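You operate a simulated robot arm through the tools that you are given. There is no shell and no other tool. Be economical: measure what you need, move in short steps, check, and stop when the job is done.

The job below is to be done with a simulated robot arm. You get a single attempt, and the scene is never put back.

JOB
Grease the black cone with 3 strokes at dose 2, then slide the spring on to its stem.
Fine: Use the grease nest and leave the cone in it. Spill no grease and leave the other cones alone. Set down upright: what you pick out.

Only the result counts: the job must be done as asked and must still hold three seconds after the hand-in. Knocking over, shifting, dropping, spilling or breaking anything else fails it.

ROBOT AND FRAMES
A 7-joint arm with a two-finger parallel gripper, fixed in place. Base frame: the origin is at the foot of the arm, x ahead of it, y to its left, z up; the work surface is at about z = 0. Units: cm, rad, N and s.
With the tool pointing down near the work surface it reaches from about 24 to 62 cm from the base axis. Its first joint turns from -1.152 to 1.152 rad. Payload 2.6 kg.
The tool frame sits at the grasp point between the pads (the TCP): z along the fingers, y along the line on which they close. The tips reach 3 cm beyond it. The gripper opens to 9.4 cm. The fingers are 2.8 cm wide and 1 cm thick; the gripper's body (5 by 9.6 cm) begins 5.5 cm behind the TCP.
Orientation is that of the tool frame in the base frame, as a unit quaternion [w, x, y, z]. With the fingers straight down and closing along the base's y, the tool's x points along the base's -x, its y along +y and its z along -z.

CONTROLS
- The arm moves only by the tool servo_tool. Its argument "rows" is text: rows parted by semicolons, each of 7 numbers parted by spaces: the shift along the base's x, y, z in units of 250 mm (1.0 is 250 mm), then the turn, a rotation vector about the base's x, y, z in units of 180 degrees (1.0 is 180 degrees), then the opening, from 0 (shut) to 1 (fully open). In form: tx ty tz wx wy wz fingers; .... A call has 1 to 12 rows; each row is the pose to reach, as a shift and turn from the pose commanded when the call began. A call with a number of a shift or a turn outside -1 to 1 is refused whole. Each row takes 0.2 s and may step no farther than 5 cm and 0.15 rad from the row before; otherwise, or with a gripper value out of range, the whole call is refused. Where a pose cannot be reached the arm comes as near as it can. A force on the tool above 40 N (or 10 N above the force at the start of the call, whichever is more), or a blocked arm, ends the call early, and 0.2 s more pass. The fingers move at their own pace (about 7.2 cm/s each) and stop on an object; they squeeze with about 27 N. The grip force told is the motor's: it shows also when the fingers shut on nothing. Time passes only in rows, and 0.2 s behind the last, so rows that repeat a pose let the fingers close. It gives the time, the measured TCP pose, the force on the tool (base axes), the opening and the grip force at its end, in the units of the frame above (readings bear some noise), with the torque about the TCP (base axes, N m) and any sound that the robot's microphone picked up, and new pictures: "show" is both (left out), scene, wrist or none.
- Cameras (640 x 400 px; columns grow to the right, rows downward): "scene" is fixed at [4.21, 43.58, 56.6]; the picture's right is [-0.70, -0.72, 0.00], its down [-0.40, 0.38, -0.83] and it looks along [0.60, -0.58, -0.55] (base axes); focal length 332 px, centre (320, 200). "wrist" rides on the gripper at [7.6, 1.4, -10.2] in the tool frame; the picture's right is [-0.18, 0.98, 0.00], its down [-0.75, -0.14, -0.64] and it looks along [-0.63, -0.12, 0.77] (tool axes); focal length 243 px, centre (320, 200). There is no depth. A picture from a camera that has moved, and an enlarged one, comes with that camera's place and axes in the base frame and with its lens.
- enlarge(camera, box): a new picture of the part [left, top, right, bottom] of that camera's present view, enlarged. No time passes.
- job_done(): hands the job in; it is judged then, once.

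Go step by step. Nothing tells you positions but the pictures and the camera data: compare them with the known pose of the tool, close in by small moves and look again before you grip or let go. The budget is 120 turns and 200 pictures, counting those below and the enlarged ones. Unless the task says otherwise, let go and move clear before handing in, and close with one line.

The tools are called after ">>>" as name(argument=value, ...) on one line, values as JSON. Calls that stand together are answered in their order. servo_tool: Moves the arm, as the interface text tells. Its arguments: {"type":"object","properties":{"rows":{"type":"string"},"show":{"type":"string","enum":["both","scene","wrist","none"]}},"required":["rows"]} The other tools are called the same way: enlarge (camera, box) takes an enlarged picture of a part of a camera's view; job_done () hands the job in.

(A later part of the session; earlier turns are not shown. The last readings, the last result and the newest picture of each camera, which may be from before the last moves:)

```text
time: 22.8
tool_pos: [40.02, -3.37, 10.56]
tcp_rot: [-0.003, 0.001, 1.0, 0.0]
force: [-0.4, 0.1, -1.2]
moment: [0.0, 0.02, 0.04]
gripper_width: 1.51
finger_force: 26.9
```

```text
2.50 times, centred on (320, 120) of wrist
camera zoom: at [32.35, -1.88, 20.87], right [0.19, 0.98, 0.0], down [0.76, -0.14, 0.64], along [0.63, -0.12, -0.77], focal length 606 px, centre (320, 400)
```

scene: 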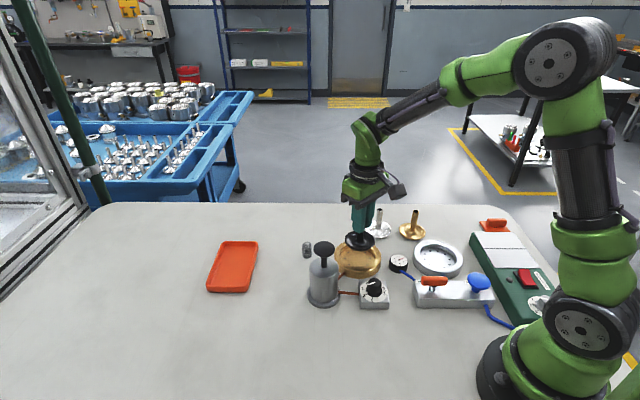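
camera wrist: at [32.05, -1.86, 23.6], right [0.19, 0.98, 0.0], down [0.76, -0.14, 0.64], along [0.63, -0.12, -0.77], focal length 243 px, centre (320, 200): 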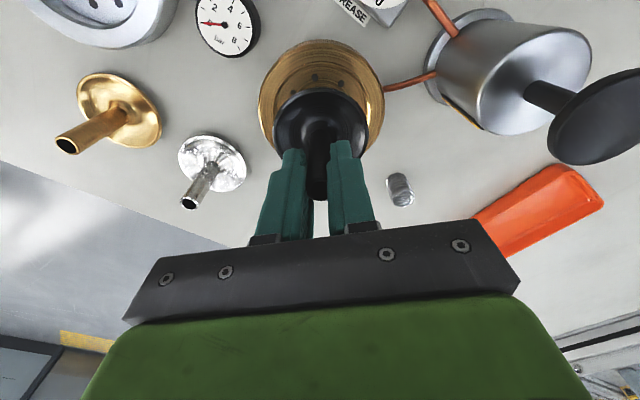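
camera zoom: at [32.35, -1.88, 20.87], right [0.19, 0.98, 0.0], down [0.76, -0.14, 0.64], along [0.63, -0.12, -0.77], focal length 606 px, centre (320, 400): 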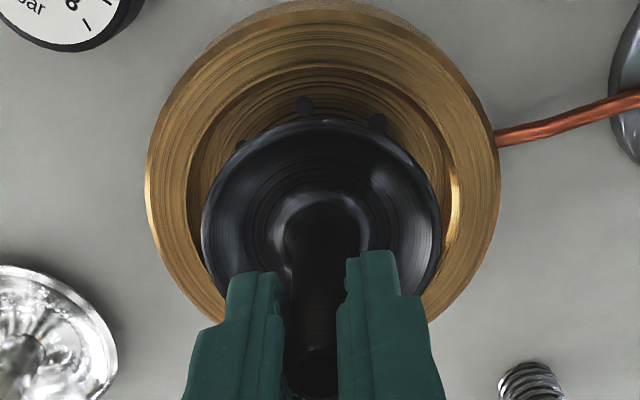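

It is well centred over the nest, so I'll lower it until it touches.

>>> servo_tool(rows="-.003 0 -.03 0 0 0 0; -.004 0 -.05 0 0 0 0; -.004 0 -.065 0 0 0 0; -.004 0 -.075 0 0 0 0; -.004 0 -.085 0 0 0 0")

>>> enlarge(camera="scene", box=[320, 210, 400, 290])

>>> enlarge(camera="wrist", box=[220, 40, 420, 200])

```text
time: 24.0
tool_pos: [39.87, -3.28, 8.43]
tcp_rot: [-0.001, 0.001, 1.0, -0.001]
force: [-0.1, -0.7, -1.1]
moment: [-0.02, 0.0, -0.01]
gripper_width: 1.48
finger_force: 26.9
camera wrist: at [32.21, -1.86, 18.78], right [0.19, 0.98, 0.0], down [0.76, -0.14, 0.64], along [0.63, -0.12, -0.77], focal length 243 px, centre (320, 200)
```

scene: 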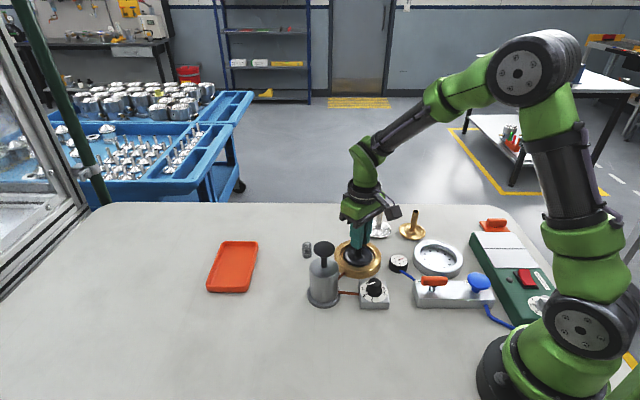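
wrist: 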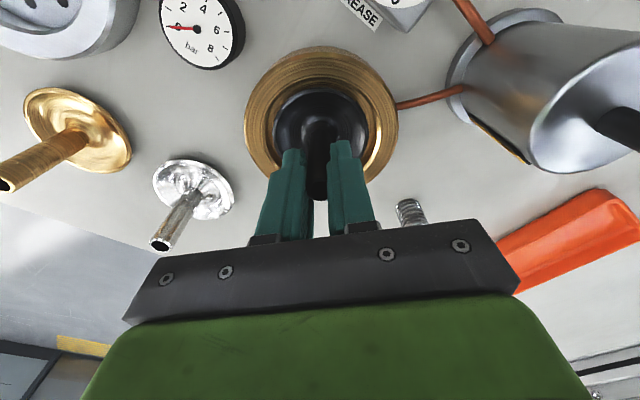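

```text
5.00 times, centred on (360, 250) of scene
camera zoom: at [4.21, 43.58, 56.6], right [-0.7, -0.72, 0.0], down [-0.4, 0.38, -0.83], along [0.6, -0.58, -0.55], focal length 1659 px, centre (120, -50)
```

zoom: 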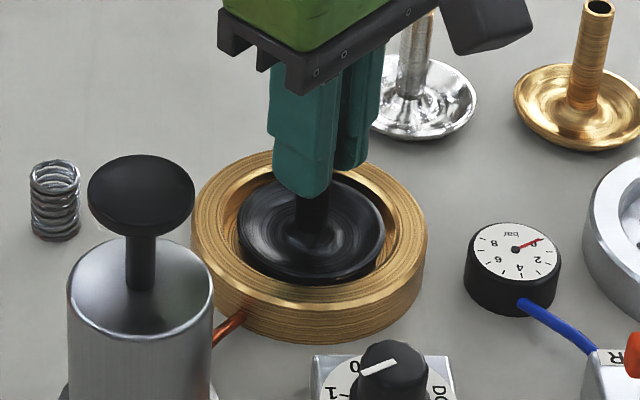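

```text
2.50 times, centred on (320, 120) of wrist
camera zoom: at [32.21, -1.86, 18.78], right [0.19, 0.98, 0.0], down [0.76, -0.14, 0.64], along [0.63, -0.12, -0.77], focal length 606 px, centre (320, 400)
```

zoom: 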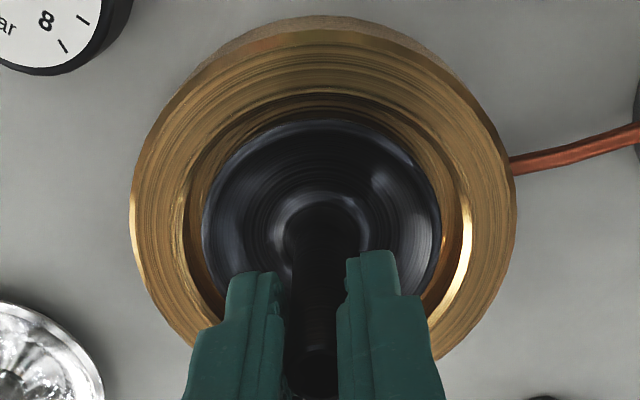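

>>> servo_tool(rows="0 0 -.008 0 0 0 0; 0 0 -.016 0 0 0 0; 0 0 -.024 0 0 0 0", show="none")

>>> enlarge(camera="scene", box=[320, 210, 400, 290])

```text
time: 24.8
tool_pos: [40.04, -3.39, 7.97]
tcp_rot: [0.003, 0.0, 1.0, -0.002]
force: [3.2, -1.7, 22.7]
moment: [0.11, -0.19, 0.03]
gripper_width: 1.54
finger_force: 27.2
```

```text
5.00 times, centred on (360, 250) of scene
camera zoom: at [4.2, 43.58, 56.6], right [-0.7, -0.72, 0.0], down [-0.4, 0.38, -0.83], along [0.6, -0.58, -0.55], focal length 1659 px, centre (120, -50)
```

zoom: 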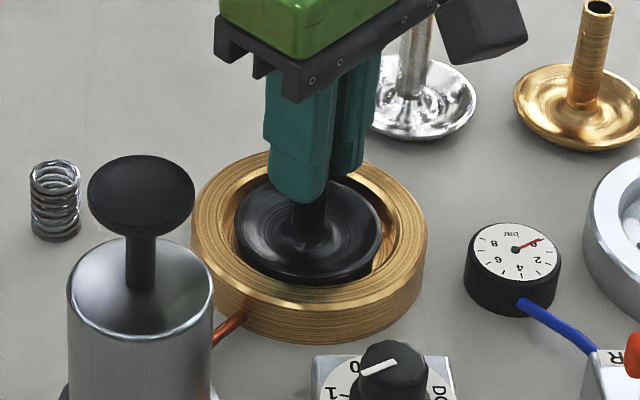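

It has touched the seat. I'll ease off, release, and lift straight up.

>>> servo_tool(rows="0 0 .005 0 0 0 0; 0 0 .005 0 0 0 .1; 0 0 .005 0 0 0 .2; 0 0 .005 0 0 0 .35; 0 0 .005 0 0 0 .4; 0 0 .06 0 0 0 .4; 0 0 .2 0 0 0 .4; 0 0 .36 0 0 0 .4; 0 0 .48 0 0 0 .4; 0 0 .48 0 0 0 .4")

>>> enlarge(camera="scene", box=[320, 210, 400, 290])

>>> enlarge(camera="wrist", box=[220, 20, 420, 180])

```text
time: 27.0
tool_pos: [39.94, -3.34, 19.78]
tcp_rot: [-0.001, 0.001, 1.0, -0.001]
force: [0.2, 0.1, -0.5]
moment: [-0.02, 0.01, 0.01]
gripper_width: 3.76
finger_force: 0.1
camera wrist: at [32.26, -1.78, 30.14], right [0.19, 0.98, 0.0], down [0.76, -0.14, 0.64], along [0.63, -0.12, -0.77], focal length 243 px, centre (320, 200)
```

scene: 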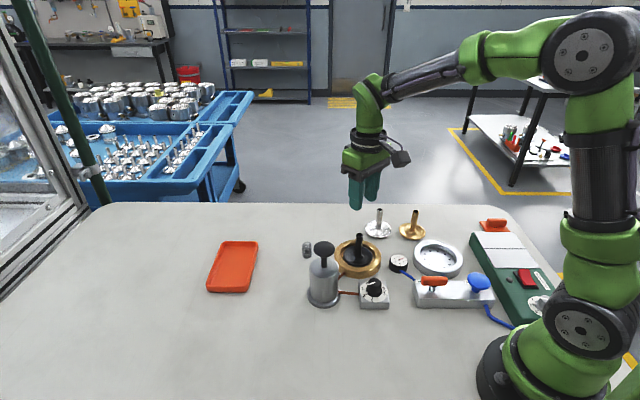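
wrist: 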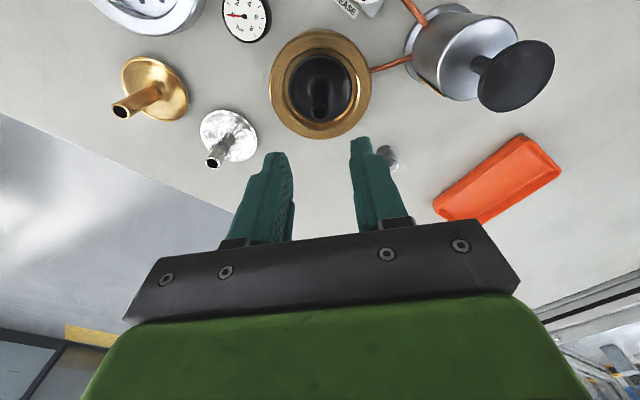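

```text
5.00 times, centred on (360, 250) of scene
camera zoom: at [4.21, 43.58, 56.6], right [-0.7, -0.72, 0.0], down [-0.4, 0.38, -0.83], along [0.6, -0.58, -0.55], focal length 1659 px, centre (120, -50)
```

zoom: 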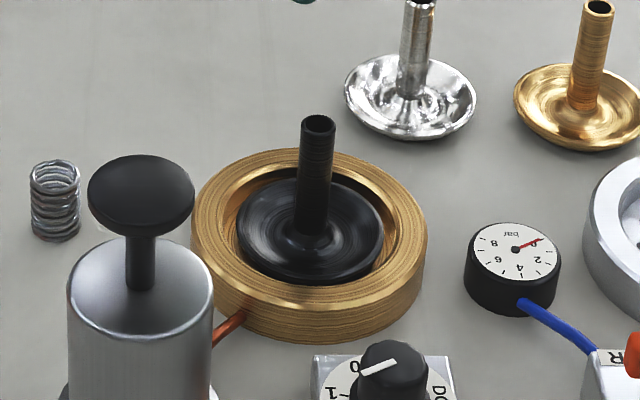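

```text
2.50 times, centred on (320, 100) of wrist
camera zoom: at [32.26, -1.78, 30.14], right [0.19, 0.98, 0.0], down [0.76, -0.14, 0.64], along [0.63, -0.12, -0.77], focal length 606 px, centre (320, 450)
```

zoom: 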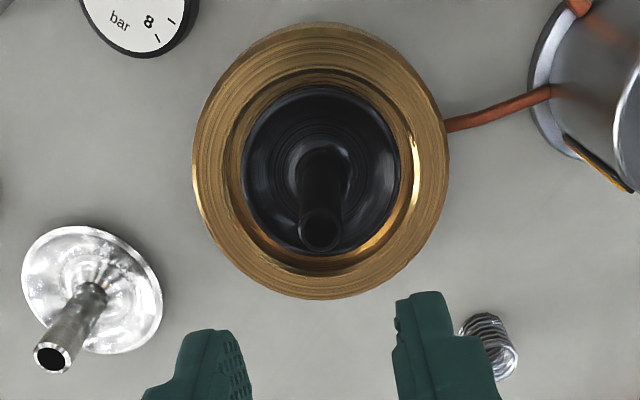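

The cone is seated upright. The pump knob is at (38.25, 9.45), top near z 13.4. I'll shut the fingers and go above it.

>>> servo_tool(rows="-.017 .128 0 0 0 0 .1; -.034 .256 0 0 0 0 0; -.051 .384 0 0 0 0 0; -.068 .512 0 0 0 0 0; -.068 .512 -.06 0 0 0 0; -.068 .512 -.06 0 0 0 0")

>>> enlarge(camera="scene", box=[280, 200, 380, 310])

```text
time: 28.4
tool_pos: [38.23, 9.28, 18.34]
tcp_rot: [-0.002, 0.0, 1.0, -0.001]
force: [0.9, -0.8, -0.7]
moment: [0.03, -0.01, -0.03]
gripper_width: 0.0
finger_force: 26.8
camera wrist: at [30.61, 10.87, 28.66], right [0.19, 0.98, 0.0], down [0.76, -0.14, 0.64], along [0.63, -0.12, -0.77], focal length 243 px, centre (320, 200)
```

scene: 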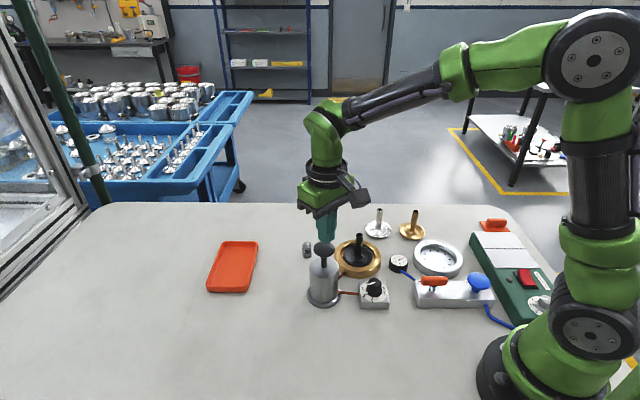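
wrist: 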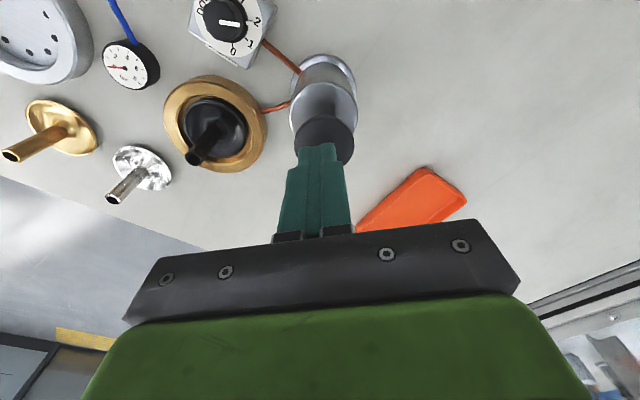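

```text
3.64 times, centred on (330, 255) of scene
camera zoom: at [4.21, 43.58, 56.6], right [-0.7, -0.72, 0.0], down [-0.4, 0.38, -0.83], along [0.6, -0.58, -0.55], focal length 1207 px, centre (284, 0)
```

zoom: 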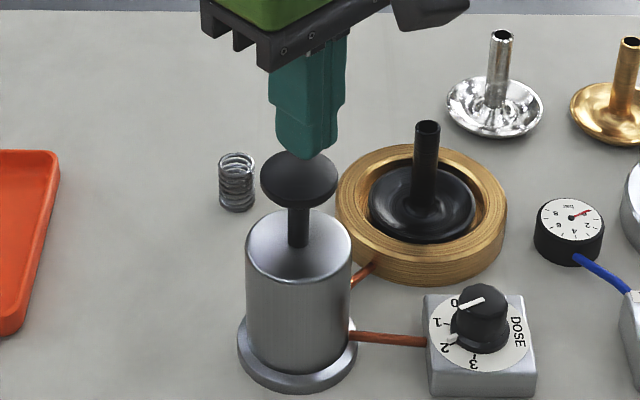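

>>> servo_tool(rows=".004 .012 -.03 0 0 0 0; .004 .012 -.06 0 0 0 0; .004 .012 -.08 0 0 0 0; .004 .012 -.1 0 0 0 0; .004 .012 -.12 0 0 0 0; .004 .012 -.14 0 0 0 0; .004 .012 -.16 0 0 0 0; .004 .012 -.18 0 0 0 0; .004 .012 -.2 0 0 0 0; .004 .012 -.22 0 0 0 0; .004 .012 -.24 0 0 0 0")

>>> enlarge(camera="scene", box=[280, 200, 380, 310])

```text
time: 30.2
tool_pos: [38.45, 9.71, 14.41]
tcp_rot: [0.001, 0.001, 1.0, 0.0]
force: [-4.2, -1.4, 6.9]
moment: [-0.05, 0.24, -0.01]
gripper_width: 0.01
finger_force: 27.3
heard: click
stopped in row 9: the force on the tool passed its limit at 51 N (the readings are from after the stop); the commanded pose is now the measured one
camera wrist: at [30.68, 11.18, 24.68], right [0.19, 0.98, 0.0], down [0.75, -0.14, 0.64], along [0.63, -0.12, -0.77], focal length 243 px, centre (320, 200)
```

scene: 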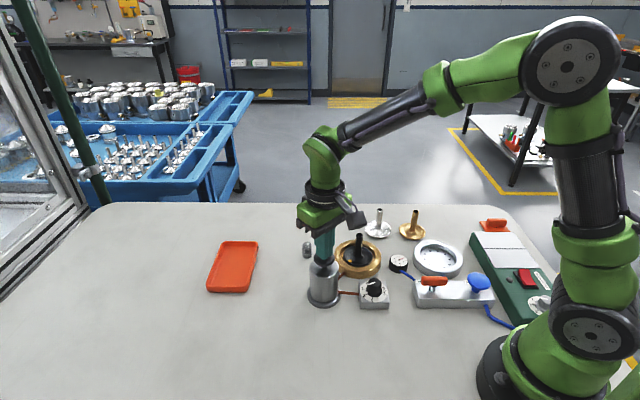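
wrist: 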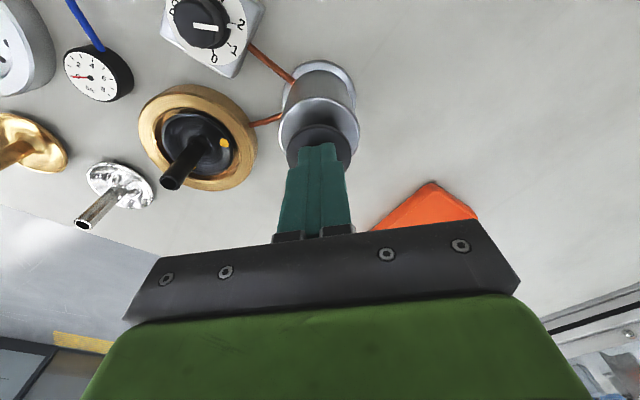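

```text
3.64 times, centred on (330, 255) of scene
camera zoom: at [4.21, 43.58, 56.6], right [-0.7, -0.72, 0.0], down [-0.4, 0.38, -0.83], along [0.6, -0.58, -0.55], focal length 1207 px, centre (284, 0)
```

zoom: 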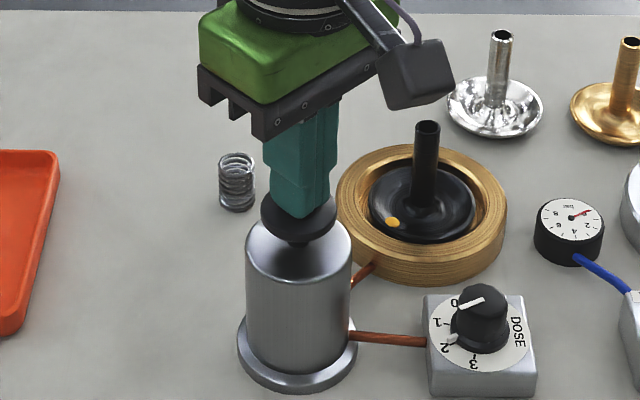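

A click, and a grease dab has appeared on the cone: the first stroke is done. I'll raise fully and check that the plunger comes back.

>>> servo_tool(rows="0 0 .03 0 0 0 0; 0 0 .07 0 0 0 0; 0 0 .12 0 0 0 0; 0 0 .15 0 0 0 0; 0 0 .15 0 0 0 0; 0 0 .15 0 0 0 0", show="none")

>>> enlarge(camera="scene", box=[280, 200, 380, 310])

```text
time: 31.6
tool_pos: [38.44, 9.45, 18.15]
tcp_rot: [0.001, 0.001, 1.0, 0.0]
force: [-0.7, 0.0, -0.3]
moment: [0.02, 0.01, -0.02]
gripper_width: 0.0
finger_force: 27.2
```

```text
3.64 times, centred on (330, 255) of scene
camera zoom: at [4.21, 43.58, 56.6], right [-0.7, -0.72, 0.0], down [-0.4, 0.38, -0.83], along [0.6, -0.58, -0.55], focal length 1207 px, centre (284, 0)
```

zoom: 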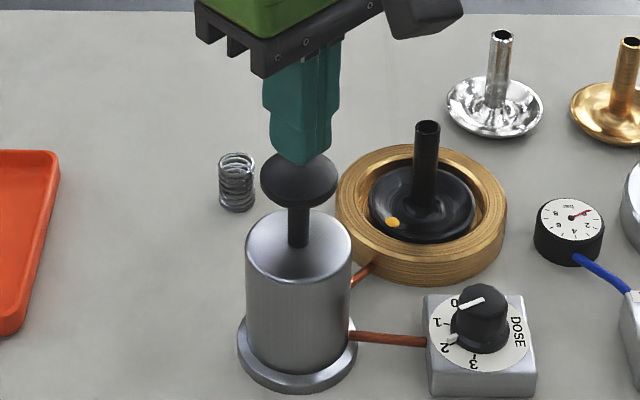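

>>> servo_tool(rows="0 0 -.03 0 0 0 0; 0 0 -.06 0 0 0 0; 0 0 -.08 0 0 0 0; 0 0 -.1 0 0 0 0; 0 0 -.12 0 0 0 0; 0 0 -.14 0 0 0 0; 0 0 -.16 0 0 0 0; 0 0 -.18 0 0 0 0; 0 0 -.2 0 0 0 0", show="none")

>>> enlarge(camera="scene", box=[280, 200, 380, 310])

```text
time: 33.3
tool_pos: [38.33, 9.72, 14.49]
tcp_rot: [0.003, 0.003, 1.0, 0.002]
force: [-3.7, -1.8, 8.7]
moment: [-0.03, 0.2, -0.02]
gripper_width: 0.0
finger_force: 27.0
heard: click
stopped in row 8: the force on the tool passed its limit at 51 N (the readings are from after the stop); the commanded pose is now the measured one
```

```text
3.64 times, centred on (330, 255) of scene
camera zoom: at [4.21, 43.58, 56.6], right [-0.7, -0.72, 0.0], down [-0.4, 0.38, -0.83], along [0.6, -0.58, -0.55], focal length 1207 px, centre (284, 0)
```

zoom: 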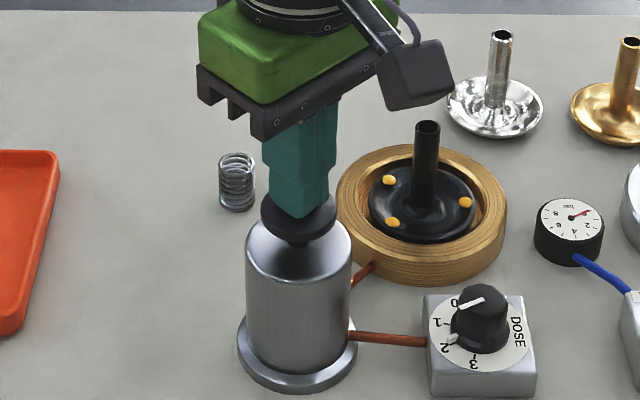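

>>> servo_tool(rows="0 0 .03 0 0 0 0; 0 0 .07 0 0 0 0; 0 0 .12 0 0 0 0; 0 0 .15 0 0 0 0; 0 0 .15 0 0 0 0; 0 0 .15 0 0 0 0", show="wrist")

>>> enlarge(camera="wrist", box=[140, 50, 290, 180])

>>> enlarge(camera="scene", box=[320, 220, 400, 290])

```text
time: 34.7
tool_pos: [38.35, 9.68, 18.09]
tcp_rot: [0.002, 0.002, 1.0, 0.002]
force: [-0.7, 0.8, 0.2]
moment: [-0.01, 0.03, 0.02]
gripper_width: 0.03
finger_force: 27.5
camera wrist: at [30.66, 11.21, 28.35], right [0.19, 0.98, 0.0], down [0.75, -0.15, 0.65], along [0.63, -0.12, -0.76], focal length 243 px, centre (320, 200)
```

wrist: 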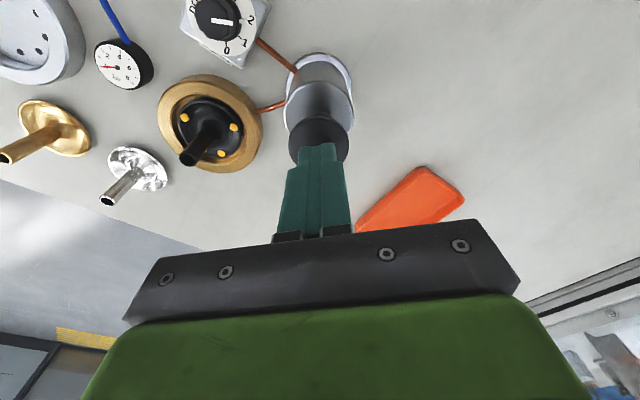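

```text
3.08 times, centred on (215, 115) of wrist
camera zoom: at [30.66, 11.21, 28.35], right [0.19, 0.98, 0.0], down [0.75, -0.15, 0.65], along [0.63, -0.12, -0.76], focal length 746 px, centre (643, 462)
```

zoom: 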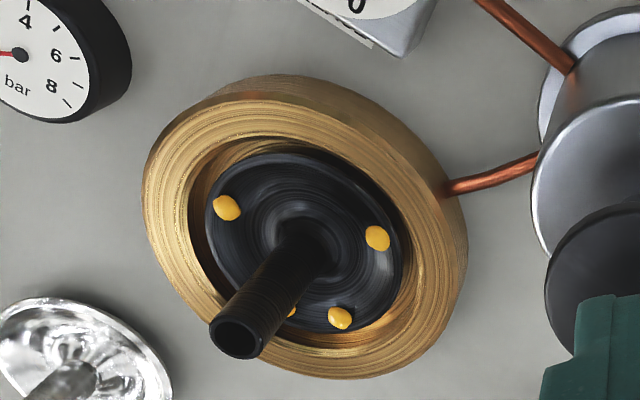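

```text
5.71 times, centred on (360, 255) of scene
camera zoom: at [4.21, 43.58, 56.6], right [-0.7, -0.72, 0.0], down [-0.4, 0.38, -0.83], along [0.6, -0.58, -0.55], focal length 1896 px, centre (91, -114)
```

zoom: 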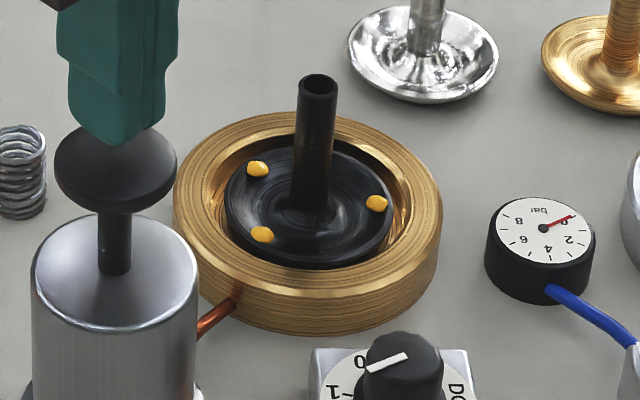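

There are four dabs, two per stroke (one partly behind the stem), which matches dose 2. Now the third stroke.

>>> servo_tool(rows="0 0 -.03 0 0 0 0; 0 0 -.06 0 0 0 0; 0 0 -.08 0 0 0 0; 0 0 -.1 0 0 0 0; 0 0 -.12 0 0 0 0; 0 0 -.14 0 0 0 0; 0 0 -.16 0 0 0 0; 0 0 -.18 0 0 0 0; 0 0 -.2 0 0 0 0", show="none")

>>> servo_tool(rows="0 0 .03 0 0 0 0; 0 0 .07 0 0 0 0; 0 0 .12 0 0 0 0; 0 0 .18 0 0 0 0; 0 0 .24 0 0 0 .2; 0 0 .24 0 0 0 .5", show="wrist")

>>> enlarge(camera="scene", box=[290, 220, 400, 310])

>>> enlarge(camera="wrist", box=[140, 50, 290, 180])

```text
time: 36.3
tool_pos: [38.33, 9.75, 14.41]
tcp_rot: [0.003, 0.005, 1.0, 0.002]
force: [-4.3, -1.7, 8.5]
moment: [-0.04, 0.21, 0.03]
gripper_width: 0.01
finger_force: 26.8
heard: click
stopped in row 8: the force on the tool passed its limit at 51 N (the readings are from after the stop); the commanded pose is now the measured one
```

```text
time: 37.7
tool_pos: [38.24, 9.72, 20.35]
tcp_rot: [0.003, 0.004, 1.0, 0.002]
force: [0.4, 0.4, -0.9]
moment: [-0.02, -0.04, -0.02]
gripper_width: 4.7
finger_force: 0.1
camera wrist: at [30.65, 11.23, 30.68], right [0.19, 0.98, 0.0], down [0.75, -0.15, 0.65], along [0.63, -0.12, -0.76], focal length 243 px, centre (320, 200)
```

wrist: 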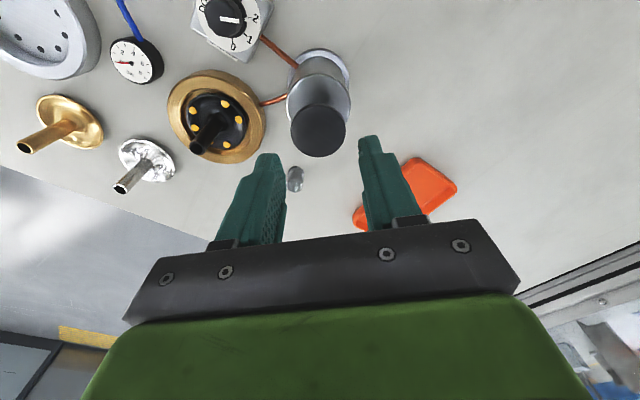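

```text
4.44 times, centred on (345, 265) of scene
camera zoom: at [4.21, 43.58, 56.6], right [-0.7, -0.72, 0.0], down [-0.4, 0.38, -0.83], along [0.6, -0.58, -0.55], focal length 1475 px, centre (209, -89)
```

zoom: 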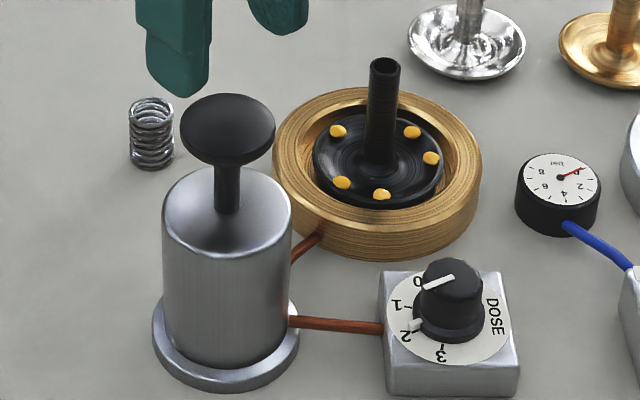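

```text
3.08 times, centred on (215, 115) of wrist
camera zoom: at [30.65, 11.23, 30.68], right [0.19, 0.98, 0.0], down [0.75, -0.15, 0.65], along [0.63, -0.12, -0.76], focal length 746 px, centre (643, 462)
```

zoom: 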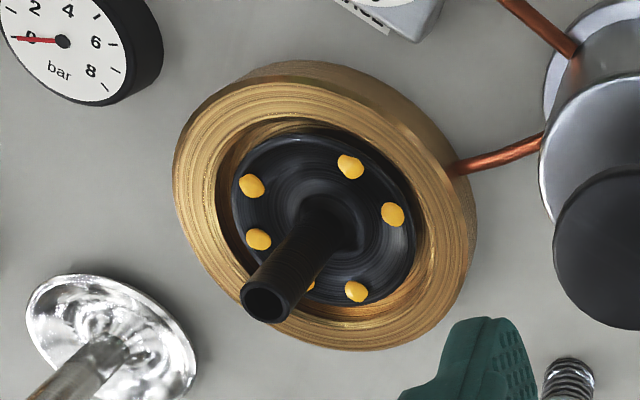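

All six dabs are on the cone (3 × 2) and nothing is spilled. Next is the spring near (50, 3.65); I'll go above it to measure it.

>>> servo_tool(rows=".09 -.05 0 0 .001 .001 .5; .19 -.1 0 0 .001 .0025 .5; .29 -.15 -.02 -.001 .0019 .0025 .5; .39 -.2 -.08 -.0013 .0019 .0025 .5; .47 -.243 -.16 -.0013 .0019 .0025 .5; .47 -.243 -.26 -.0013 .0019 .0025 .5; .47 -.243 -.26 -.0013 .0019 .0025 .5")

>>> enlarge(camera="wrist", box=[240, 50, 400, 178])

>>> enlarge(camera="scene", box=[280, 210, 340, 270])

```text
time: 39.3
tool_pos: [50.01, 3.56, 13.76]
tcp_rot: [0.001, 0.0, 1.0, 0.0]
force: [-0.2, -0.4, 0.2]
moment: [-0.01, 0.0, 0.02]
gripper_width: 4.7
finger_force: 0.0
camera wrist: at [42.45, 5.05, 24.05], right [0.18, 0.98, 0.0], down [0.75, -0.14, 0.64], along [0.63, -0.12, -0.77], focal length 243 px, centre (320, 200)
```

scene: 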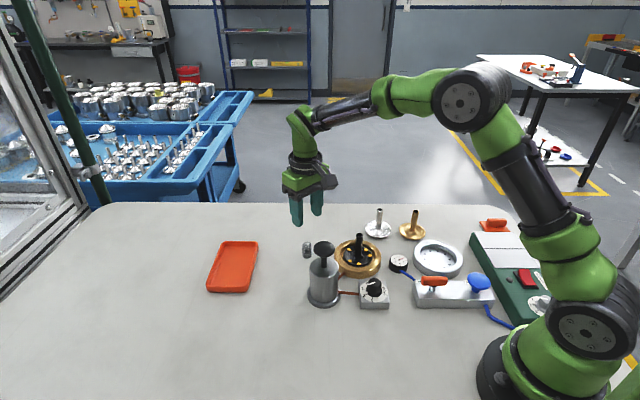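
wrist: 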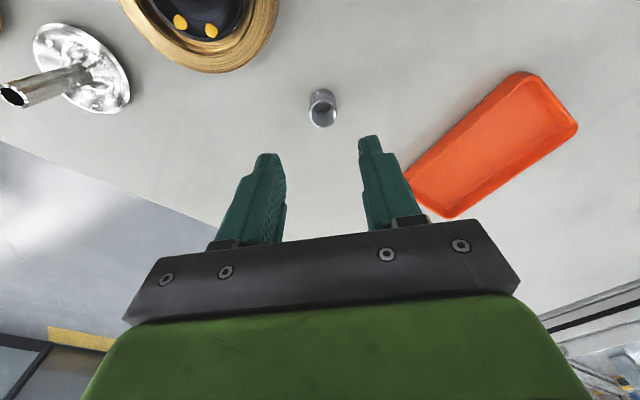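

```text
3.12 times, centred on (320, 114) of wrist
camera zoom: at [42.45, 5.05, 24.05], right [0.18, 0.98, 0.0], down [0.75, -0.14, 0.64], along [0.63, -0.12, -0.77], focal length 758 px, centre (320, 469)
```

zoom: 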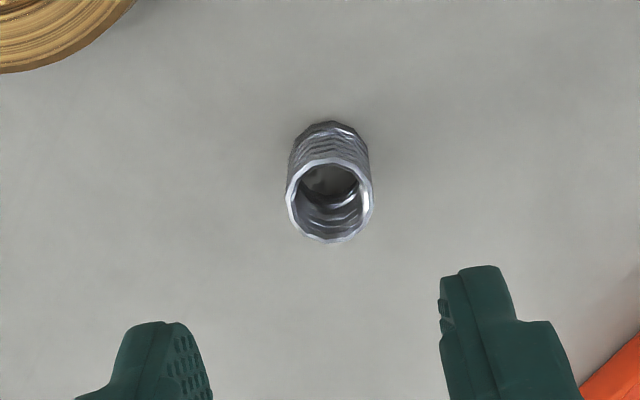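

```text
6.67 times, centred on (310, 240) of scene
camera zoom: at [4.21, 43.58, 56.6], right [-0.7, -0.72, 0.0], down [-0.4, 0.38, -0.83], along [0.6, -0.58, -0.55], focal length 2212 px, centre (387, -67)
```

zoom: 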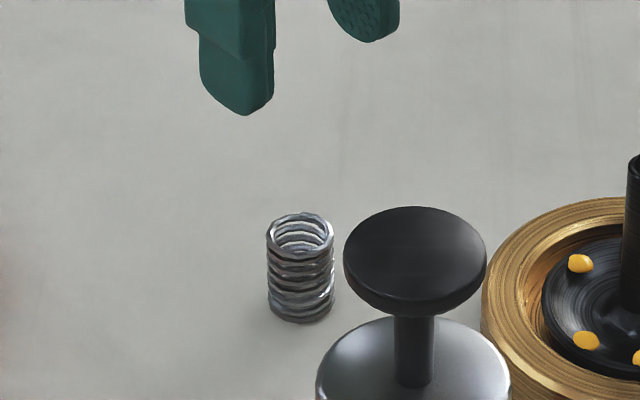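

The spring is about 3.5 tall and 2.3 wide, and it stands at (50.0, 3.75). I'll lower around it.

>>> servo_tool(rows="0 .008 -.15 0 0 0 .5; 0 .008 -.28 0 0 0 .5; 0 .008 -.37 0 0 0 .5; 0 .008 -.37 0 0 0 .5", show="wrist")

>>> enlarge(camera="wrist", box=[240, 90, 400, 218])

>>> enlarge(camera="scene", box=[280, 210, 340, 270])

```text
time: 40.3
tool_pos: [50.25, 3.78, 4.51]
tcp_rot: [0.0, 0.0, 1.0, -0.002]
force: [-0.2, -0.3, -0.6]
moment: [-0.01, 0.02, 0.01]
gripper_width: 4.7
finger_force: 0.0
camera wrist: at [42.45, 5.34, 14.82], right [0.18, 0.98, 0.0], down [0.75, -0.14, 0.64], along [0.63, -0.12, -0.77], focal length 243 px, centre (320, 200)
```

wrist: 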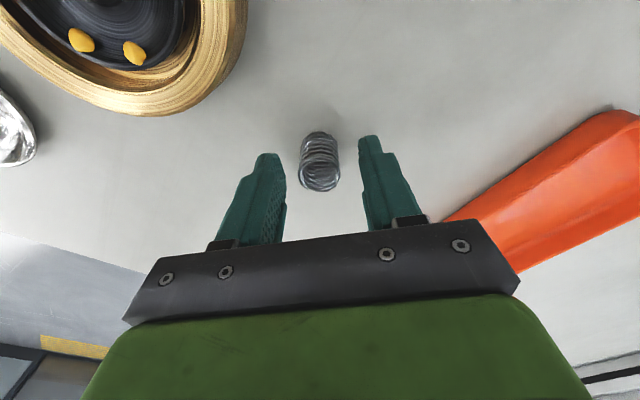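

```text
3.12 times, centred on (320, 154) of wrist
camera zoom: at [42.45, 5.34, 14.82], right [0.18, 0.98, 0.0], down [0.75, -0.14, 0.64], along [0.63, -0.12, -0.77], focal length 758 px, centre (320, 344)
```

zoom: 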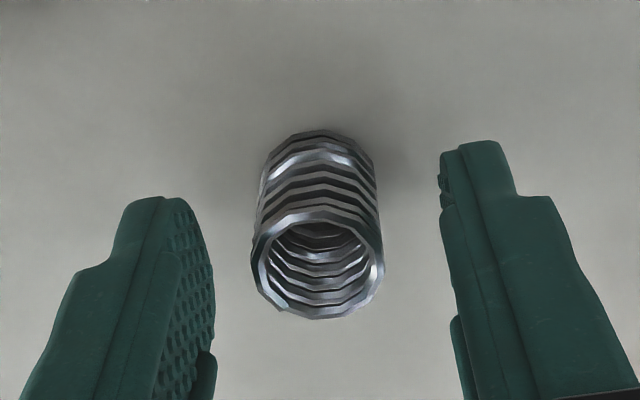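

```text
6.67 times, centred on (310, 240) of scene
camera zoom: at [4.21, 43.58, 56.6], right [-0.7, -0.72, 0.0], down [-0.4, 0.38, -0.83], along [0.6, -0.58, -0.55], focal length 2212 px, centre (387, -67)
```

zoom: 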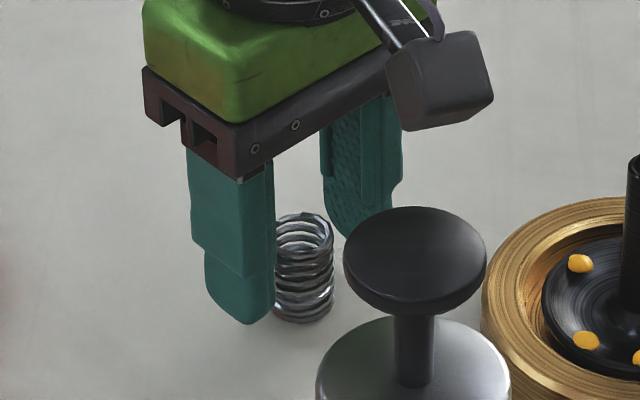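

>>> servo_tool(rows="-.004 0 0 0 0 0 .4; -.004 0 0 0 0 0 .3; -.004 0 0 0 0 0 .2; -.004 0 0 0 0 0 .1; -.004 0 0 0 0 0 .1; -.004 0 0 0 0 0 .1; -.004 0 .02 0 0 0 .1; -.004 0 .04 0 0 0 .1; -.004 0 .08 0 0 0 .1; -.004 0 .08 0 0 0 .1", show="wrist")

>>> enlarge(camera="wrist", box=[240, 90, 400, 218])

>>> enlarge(camera="scene", box=[280, 200, 340, 260])

```text
time: 42.5
tool_pos: [50.05, 3.83, 6.44]
tcp_rot: [0.0, 0.0, 1.0, 0.0]
force: [-0.4, -0.6, 0.5]
moment: [0.0, 0.0, -0.02]
gripper_width: 2.39
finger_force: 27.3
camera wrist: at [42.31, 5.31, 16.84], right [0.18, 0.98, 0.0], down [0.75, -0.14, 0.64], along [0.63, -0.12, -0.77], focal length 243 px, centre (320, 200)
```

wrist: 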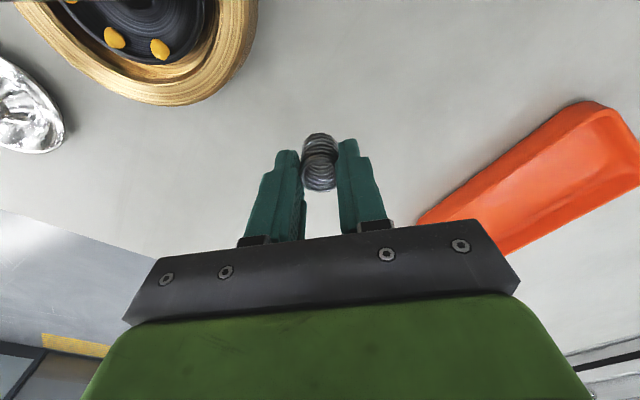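

```text
3.12 times, centred on (320, 154) of wrist
camera zoom: at [42.31, 5.31, 16.84], right [0.18, 0.98, 0.0], down [0.75, -0.14, 0.64], along [0.63, -0.12, -0.77], focal length 758 px, centre (320, 344)
```

zoom: 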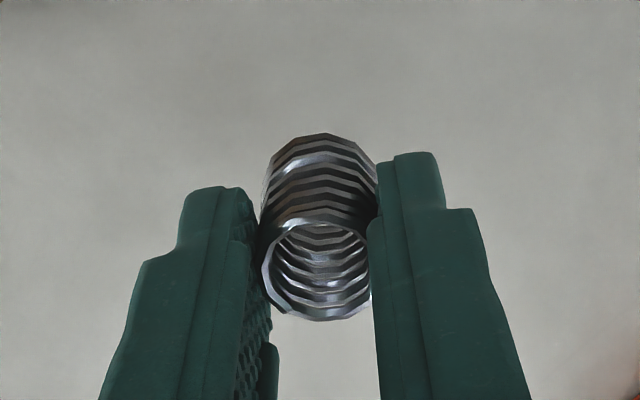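

```text
6.67 times, centred on (310, 230) of scene
camera zoom: at [4.21, 43.58, 56.6], right [-0.7, -0.72, 0.0], down [-0.4, 0.38, -0.83], along [0.6, -0.58, -0.55], focal length 2212 px, centre (387, 0)
```

zoom: 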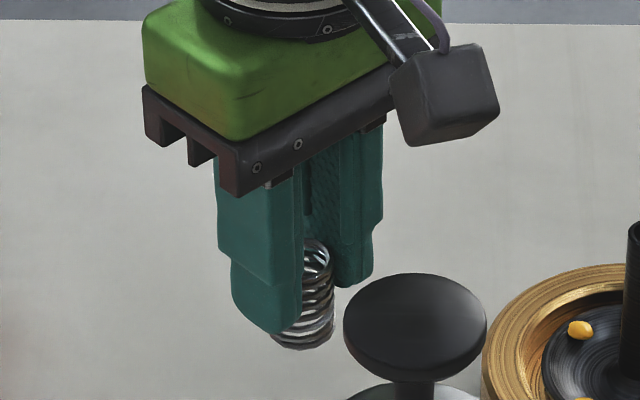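

The spring is held upright. I'll lift it and carry it over the stem of the black cone, near (40.0, -3.34).

>>> servo_tool(rows="0 0 .1 0 0 0 .1; 0 0 .2 0 0 0 .1; 0 0 .34 0 0 0 .1; -.05 -.036 .36 0 0 0 .1; -.15 -.108 .36 0 0 0 .1; -.25 -.18 .36 0 0 0 .1; -.34 -.245 .36 0 0 0 .1; -.396 -.287 .36 0 0 0 .1; -.396 -.287 .36 0 0 0 .1; -.396 -.287 .36 0 0 0 .1", show="wrist")

>>> enlarge(camera="wrist", box=[240, 60, 400, 220])

>>> enlarge(camera="scene", box=[320, 190, 400, 280])

```text
time: 44.7
tool_pos: [40.27, -3.44, 15.42]
tcp_rot: [0.0, 0.0, 1.0, -0.001]
force: [0.0, 0.3, -0.5]
moment: [-0.01, 0.04, 0.01]
gripper_width: 2.37
finger_force: 26.9
camera wrist: at [32.51, -1.89, 25.79], right [0.18, 0.98, 0.0], down [0.75, -0.14, 0.64], along [0.63, -0.12, -0.77], focal length 243 px, centre (320, 200)
```

wrist: 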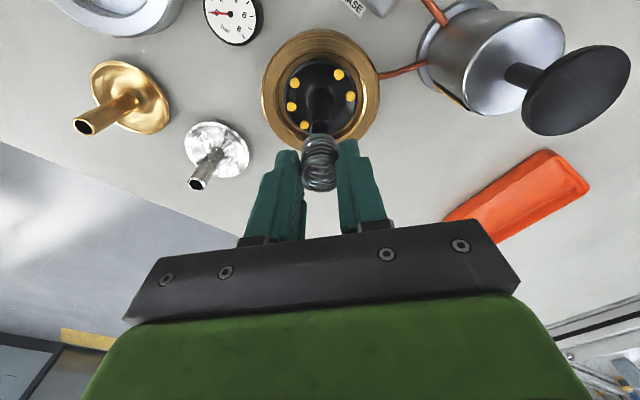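

```text
2.50 times, centred on (320, 140) of wrist
camera zoom: at [32.51, -1.89, 25.79], right [0.18, 0.98, 0.0], down [0.75, -0.14, 0.64], along [0.63, -0.12, -0.77], focal length 606 px, centre (320, 350)
```

zoom: 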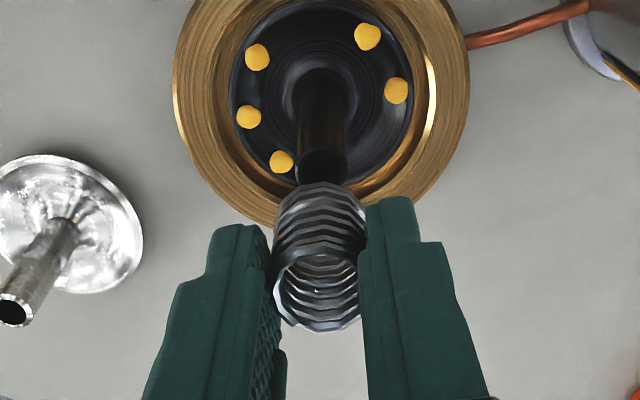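

```text
4.44 times, centred on (360, 235) of scene
camera zoom: at [4.21, 43.58, 56.6], right [-0.7, -0.72, 0.0], down [-0.4, 0.38, -0.83], along [0.6, -0.58, -0.55], focal length 1475 px, centre (142, 44)
```

zoom: 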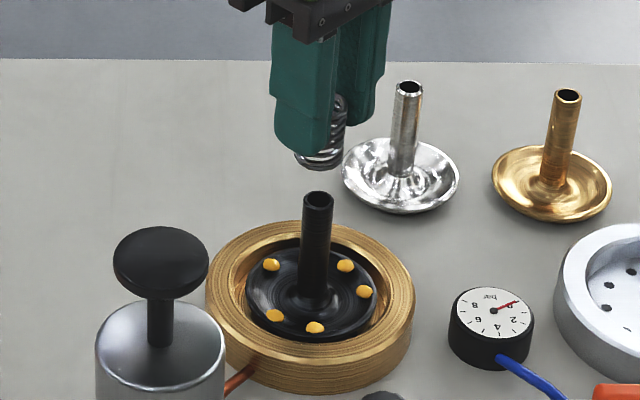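

>>> enlarge(camera="scene", box=[345, 215, 375, 245])

>>> enlarge(camera="wrist", box=[290, 80, 350, 200])

```text
13.33 times, centred on (360, 230) of scene
camera zoom: at [4.21, 43.58, 56.6], right [-0.7, -0.72, 0.0], down [-0.4, 0.38, -0.83], along [0.6, -0.58, -0.55], focal length 4425 px, centre (-213, -200)
```

zoom: 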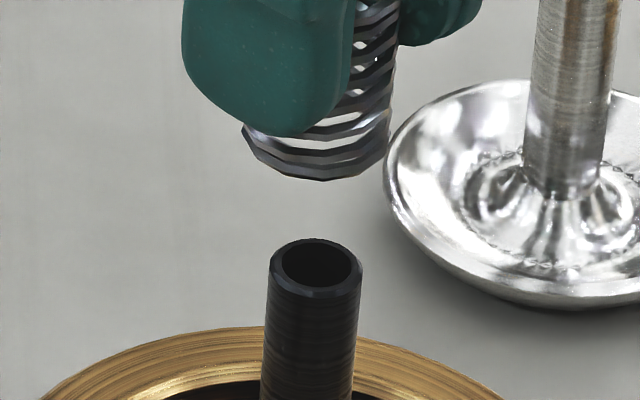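

```text
3.33 times, centred on (320, 140) of wrist
camera zoom: at [32.51, -1.89, 25.79], right [0.18, 0.98, 0.0], down [0.75, -0.14, 0.64], along [0.63, -0.12, -0.77], focal length 809 px, centre (320, 400)
```

zoom: 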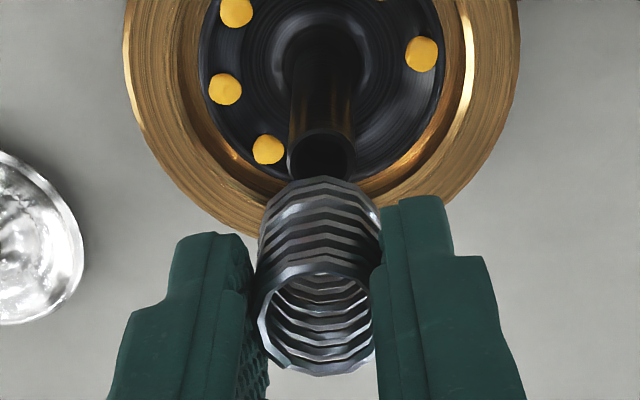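

>>> servo_tool(rows="-.005 .002 -.03 0 0 0 .1; -.011 .003 -.06 0 0 0 .1; -.011 .003 -.088 0 0 0 .1; -.011 .003 -.088 0 0 0 .1", show="none")

>>> enlarge(camera="scene", box=[345, 215, 375, 245])

>>> enlarge(camera="wrist", box=[290, 80, 350, 200])

```text
time: 45.7
tool_pos: [39.85, -3.22, 13.29]
tcp_rot: [0.0, 0.0, 1.0, -0.001]
force: [0.5, 0.2, -0.4]
moment: [-0.02, 0.0, -0.05]
gripper_width: 2.34
finger_force: 26.8
```

```text
13.33 times, centred on (360, 230) of scene
camera zoom: at [4.21, 43.58, 56.6], right [-0.7, -0.72, 0.0], down [-0.4, 0.38, -0.83], along [0.6, -0.58, -0.55], focal length 4425 px, centre (-213, -200)
```

zoom: 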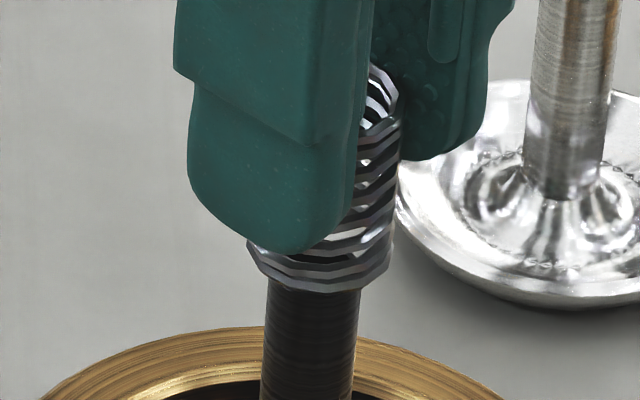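

```text
3.33 times, centred on (320, 140) of wrist
camera zoom: at [32.14, -1.77, 23.64], right [0.18, 0.98, 0.0], down [0.75, -0.14, 0.64], along [0.63, -0.12, -0.77], focal length 809 px, centre (320, 400)
```

zoom: 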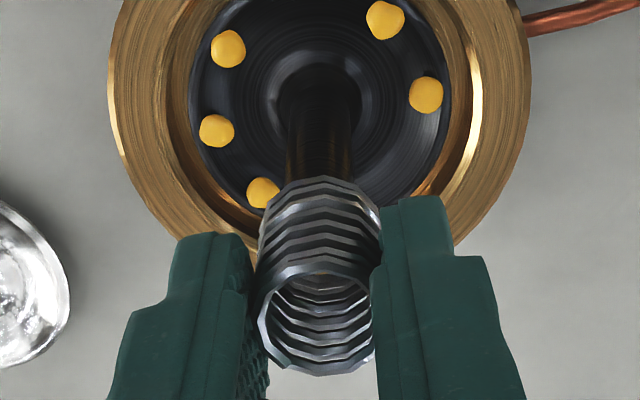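

It is nearly aligned. I'll make a small correction and lower in small steps while watching the force.

>>> servo_tool(rows=".003 -.001 -.005 0 0 0 .1; .003 -.001 -.012 0 0 0 .1; .003 -.001 -.02 0 0 0 .1; .003 -.001 -.028 0 0 0 .1; .003 -.001 -.036 0 0 0 .1", show="none")

>>> enlarge(camera="scene", box=[345, 215, 375, 245])

>>> enlarge(camera="wrist", box=[290, 80, 350, 200])

```text
time: 46.9
tool_pos: [39.9, -3.2, 12.52]
tcp_rot: [0.0, 0.0, 1.0, -0.001]
force: [0.6, -0.1, -1.0]
moment: [-0.04, 0.04, 0.0]
gripper_width: 2.35
finger_force: 27.1
```

```text
13.33 times, centred on (360, 230) of scene
camera zoom: at [4.21, 43.58, 56.6], right [-0.7, -0.72, 0.0], down [-0.4, 0.38, -0.83], along [0.6, -0.58, -0.55], focal length 4425 px, centre (-213, -200)
```

zoom: 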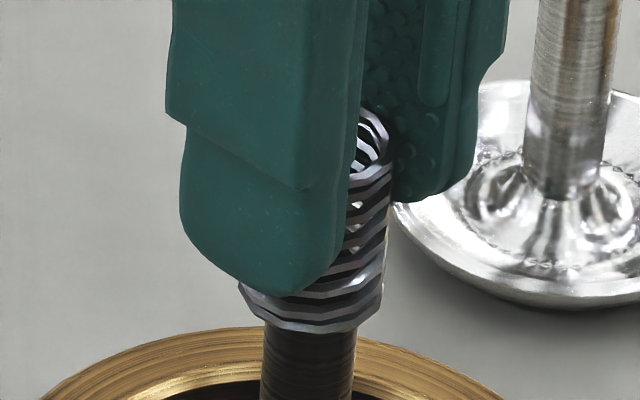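

```text
3.33 times, centred on (320, 140) of wrist
camera zoom: at [32.24, -1.75, 22.71], right [0.18, 0.98, 0.0], down [0.75, -0.14, 0.64], along [0.63, -0.12, -0.77], focal length 809 px, centre (320, 400)
```

zoom: 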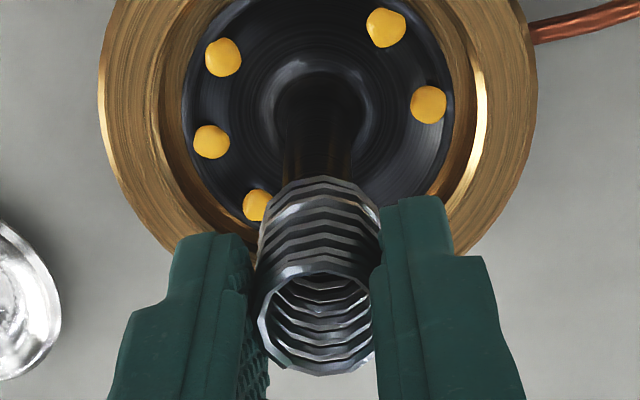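

>>> servo_tool(rows="0 0 -.008 0 0 0 .1; 0 0 -.016 0 0 0 .1; 0 0 -.024 0 0 0 .1; 0 0 -.032 0 0 0 .1; 0 0 -.04 0 0 0 .1", show="none")

>>> enlarge(camera="scene", box=[345, 220, 375, 250])

>>> enlarge(camera="wrist", box=[290, 80, 350, 200])

```text
time: 48.1
tool_pos: [39.8, -3.19, 11.54]
tcp_rot: [0.0, 0.0, 1.0, -0.001]
force: [-0.1, -0.3, 0.1]
moment: [-0.01, -0.01, 0.01]
gripper_width: 2.34
finger_force: 26.8
```

```text
13.33 times, centred on (360, 235) of scene
camera zoom: at [4.21, 43.58, 56.6], right [-0.7, -0.72, 0.0], down [-0.4, 0.38, -0.83], along [0.6, -0.58, -0.55], focal length 4425 px, centre (-213, -267)
```

zoom: 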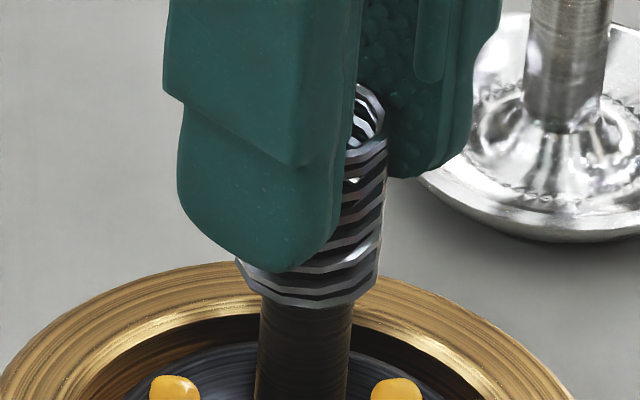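

```text
3.33 times, centred on (320, 140) of wrist
camera zoom: at [32.2, -1.7, 21.84], right [0.18, 0.98, 0.0], down [0.75, -0.14, 0.64], along [0.63, -0.12, -0.77], focal length 809 px, centre (320, 400)
```

zoom: 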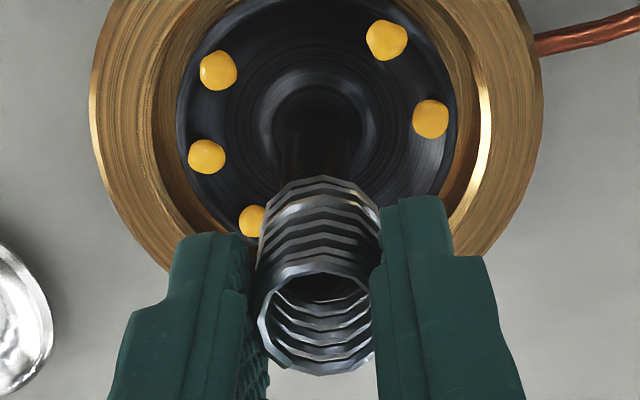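

The stem is inside the spring and there is no contact force. I'll nudge it slightly and keep lowering.

>>> servo_tool(rows=".004 -.003 -.01 0 0 0 .1; .004 -.003 -.022 0 0 0 .1; .004 -.003 -.034 0 0 0 .1; .004 -.003 -.046 0 0 0 .1; .004 -.003 -.058 0 0 0 .1; .004 -.003 -.07 0 0 0 .1; .004 -.003 -.08 0 0 0 .1", show="none")

>>> enlarge(camera="scene", box=[340, 225, 380, 265])

>>> enlarge(camera="wrist", box=[270, 80, 370, 200])

```text
time: 49.7
tool_pos: [40.02, -3.3, 9.56]
tcp_rot: [0.0, 0.001, 1.0, -0.001]
force: [-0.1, -0.2, -0.9]
moment: [0.0, -0.01, -0.02]
gripper_width: 2.33
finger_force: 27.2
```

```text
10.00 times, centred on (360, 245) of scene
camera zoom: at [4.21, 43.58, 56.6], right [-0.7, -0.72, 0.0], down [-0.4, 0.38, -0.83], along [0.6, -0.58, -0.55], focal length 3318 px, centre (-80, -250)
```

zoom: 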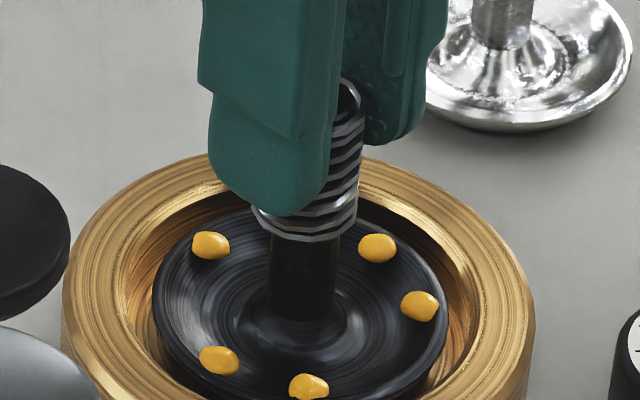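

```text
3.33 times, centred on (320, 140) of wrist
camera zoom: at [32.38, -1.89, 19.8], right [0.19, 0.98, 0.0], down [0.75, -0.14, 0.64], along [0.63, -0.12, -0.77], focal length 809 px, centre (320, 400)
```

zoom: 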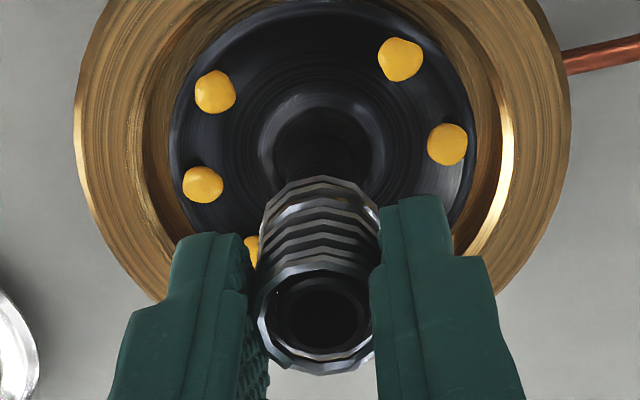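

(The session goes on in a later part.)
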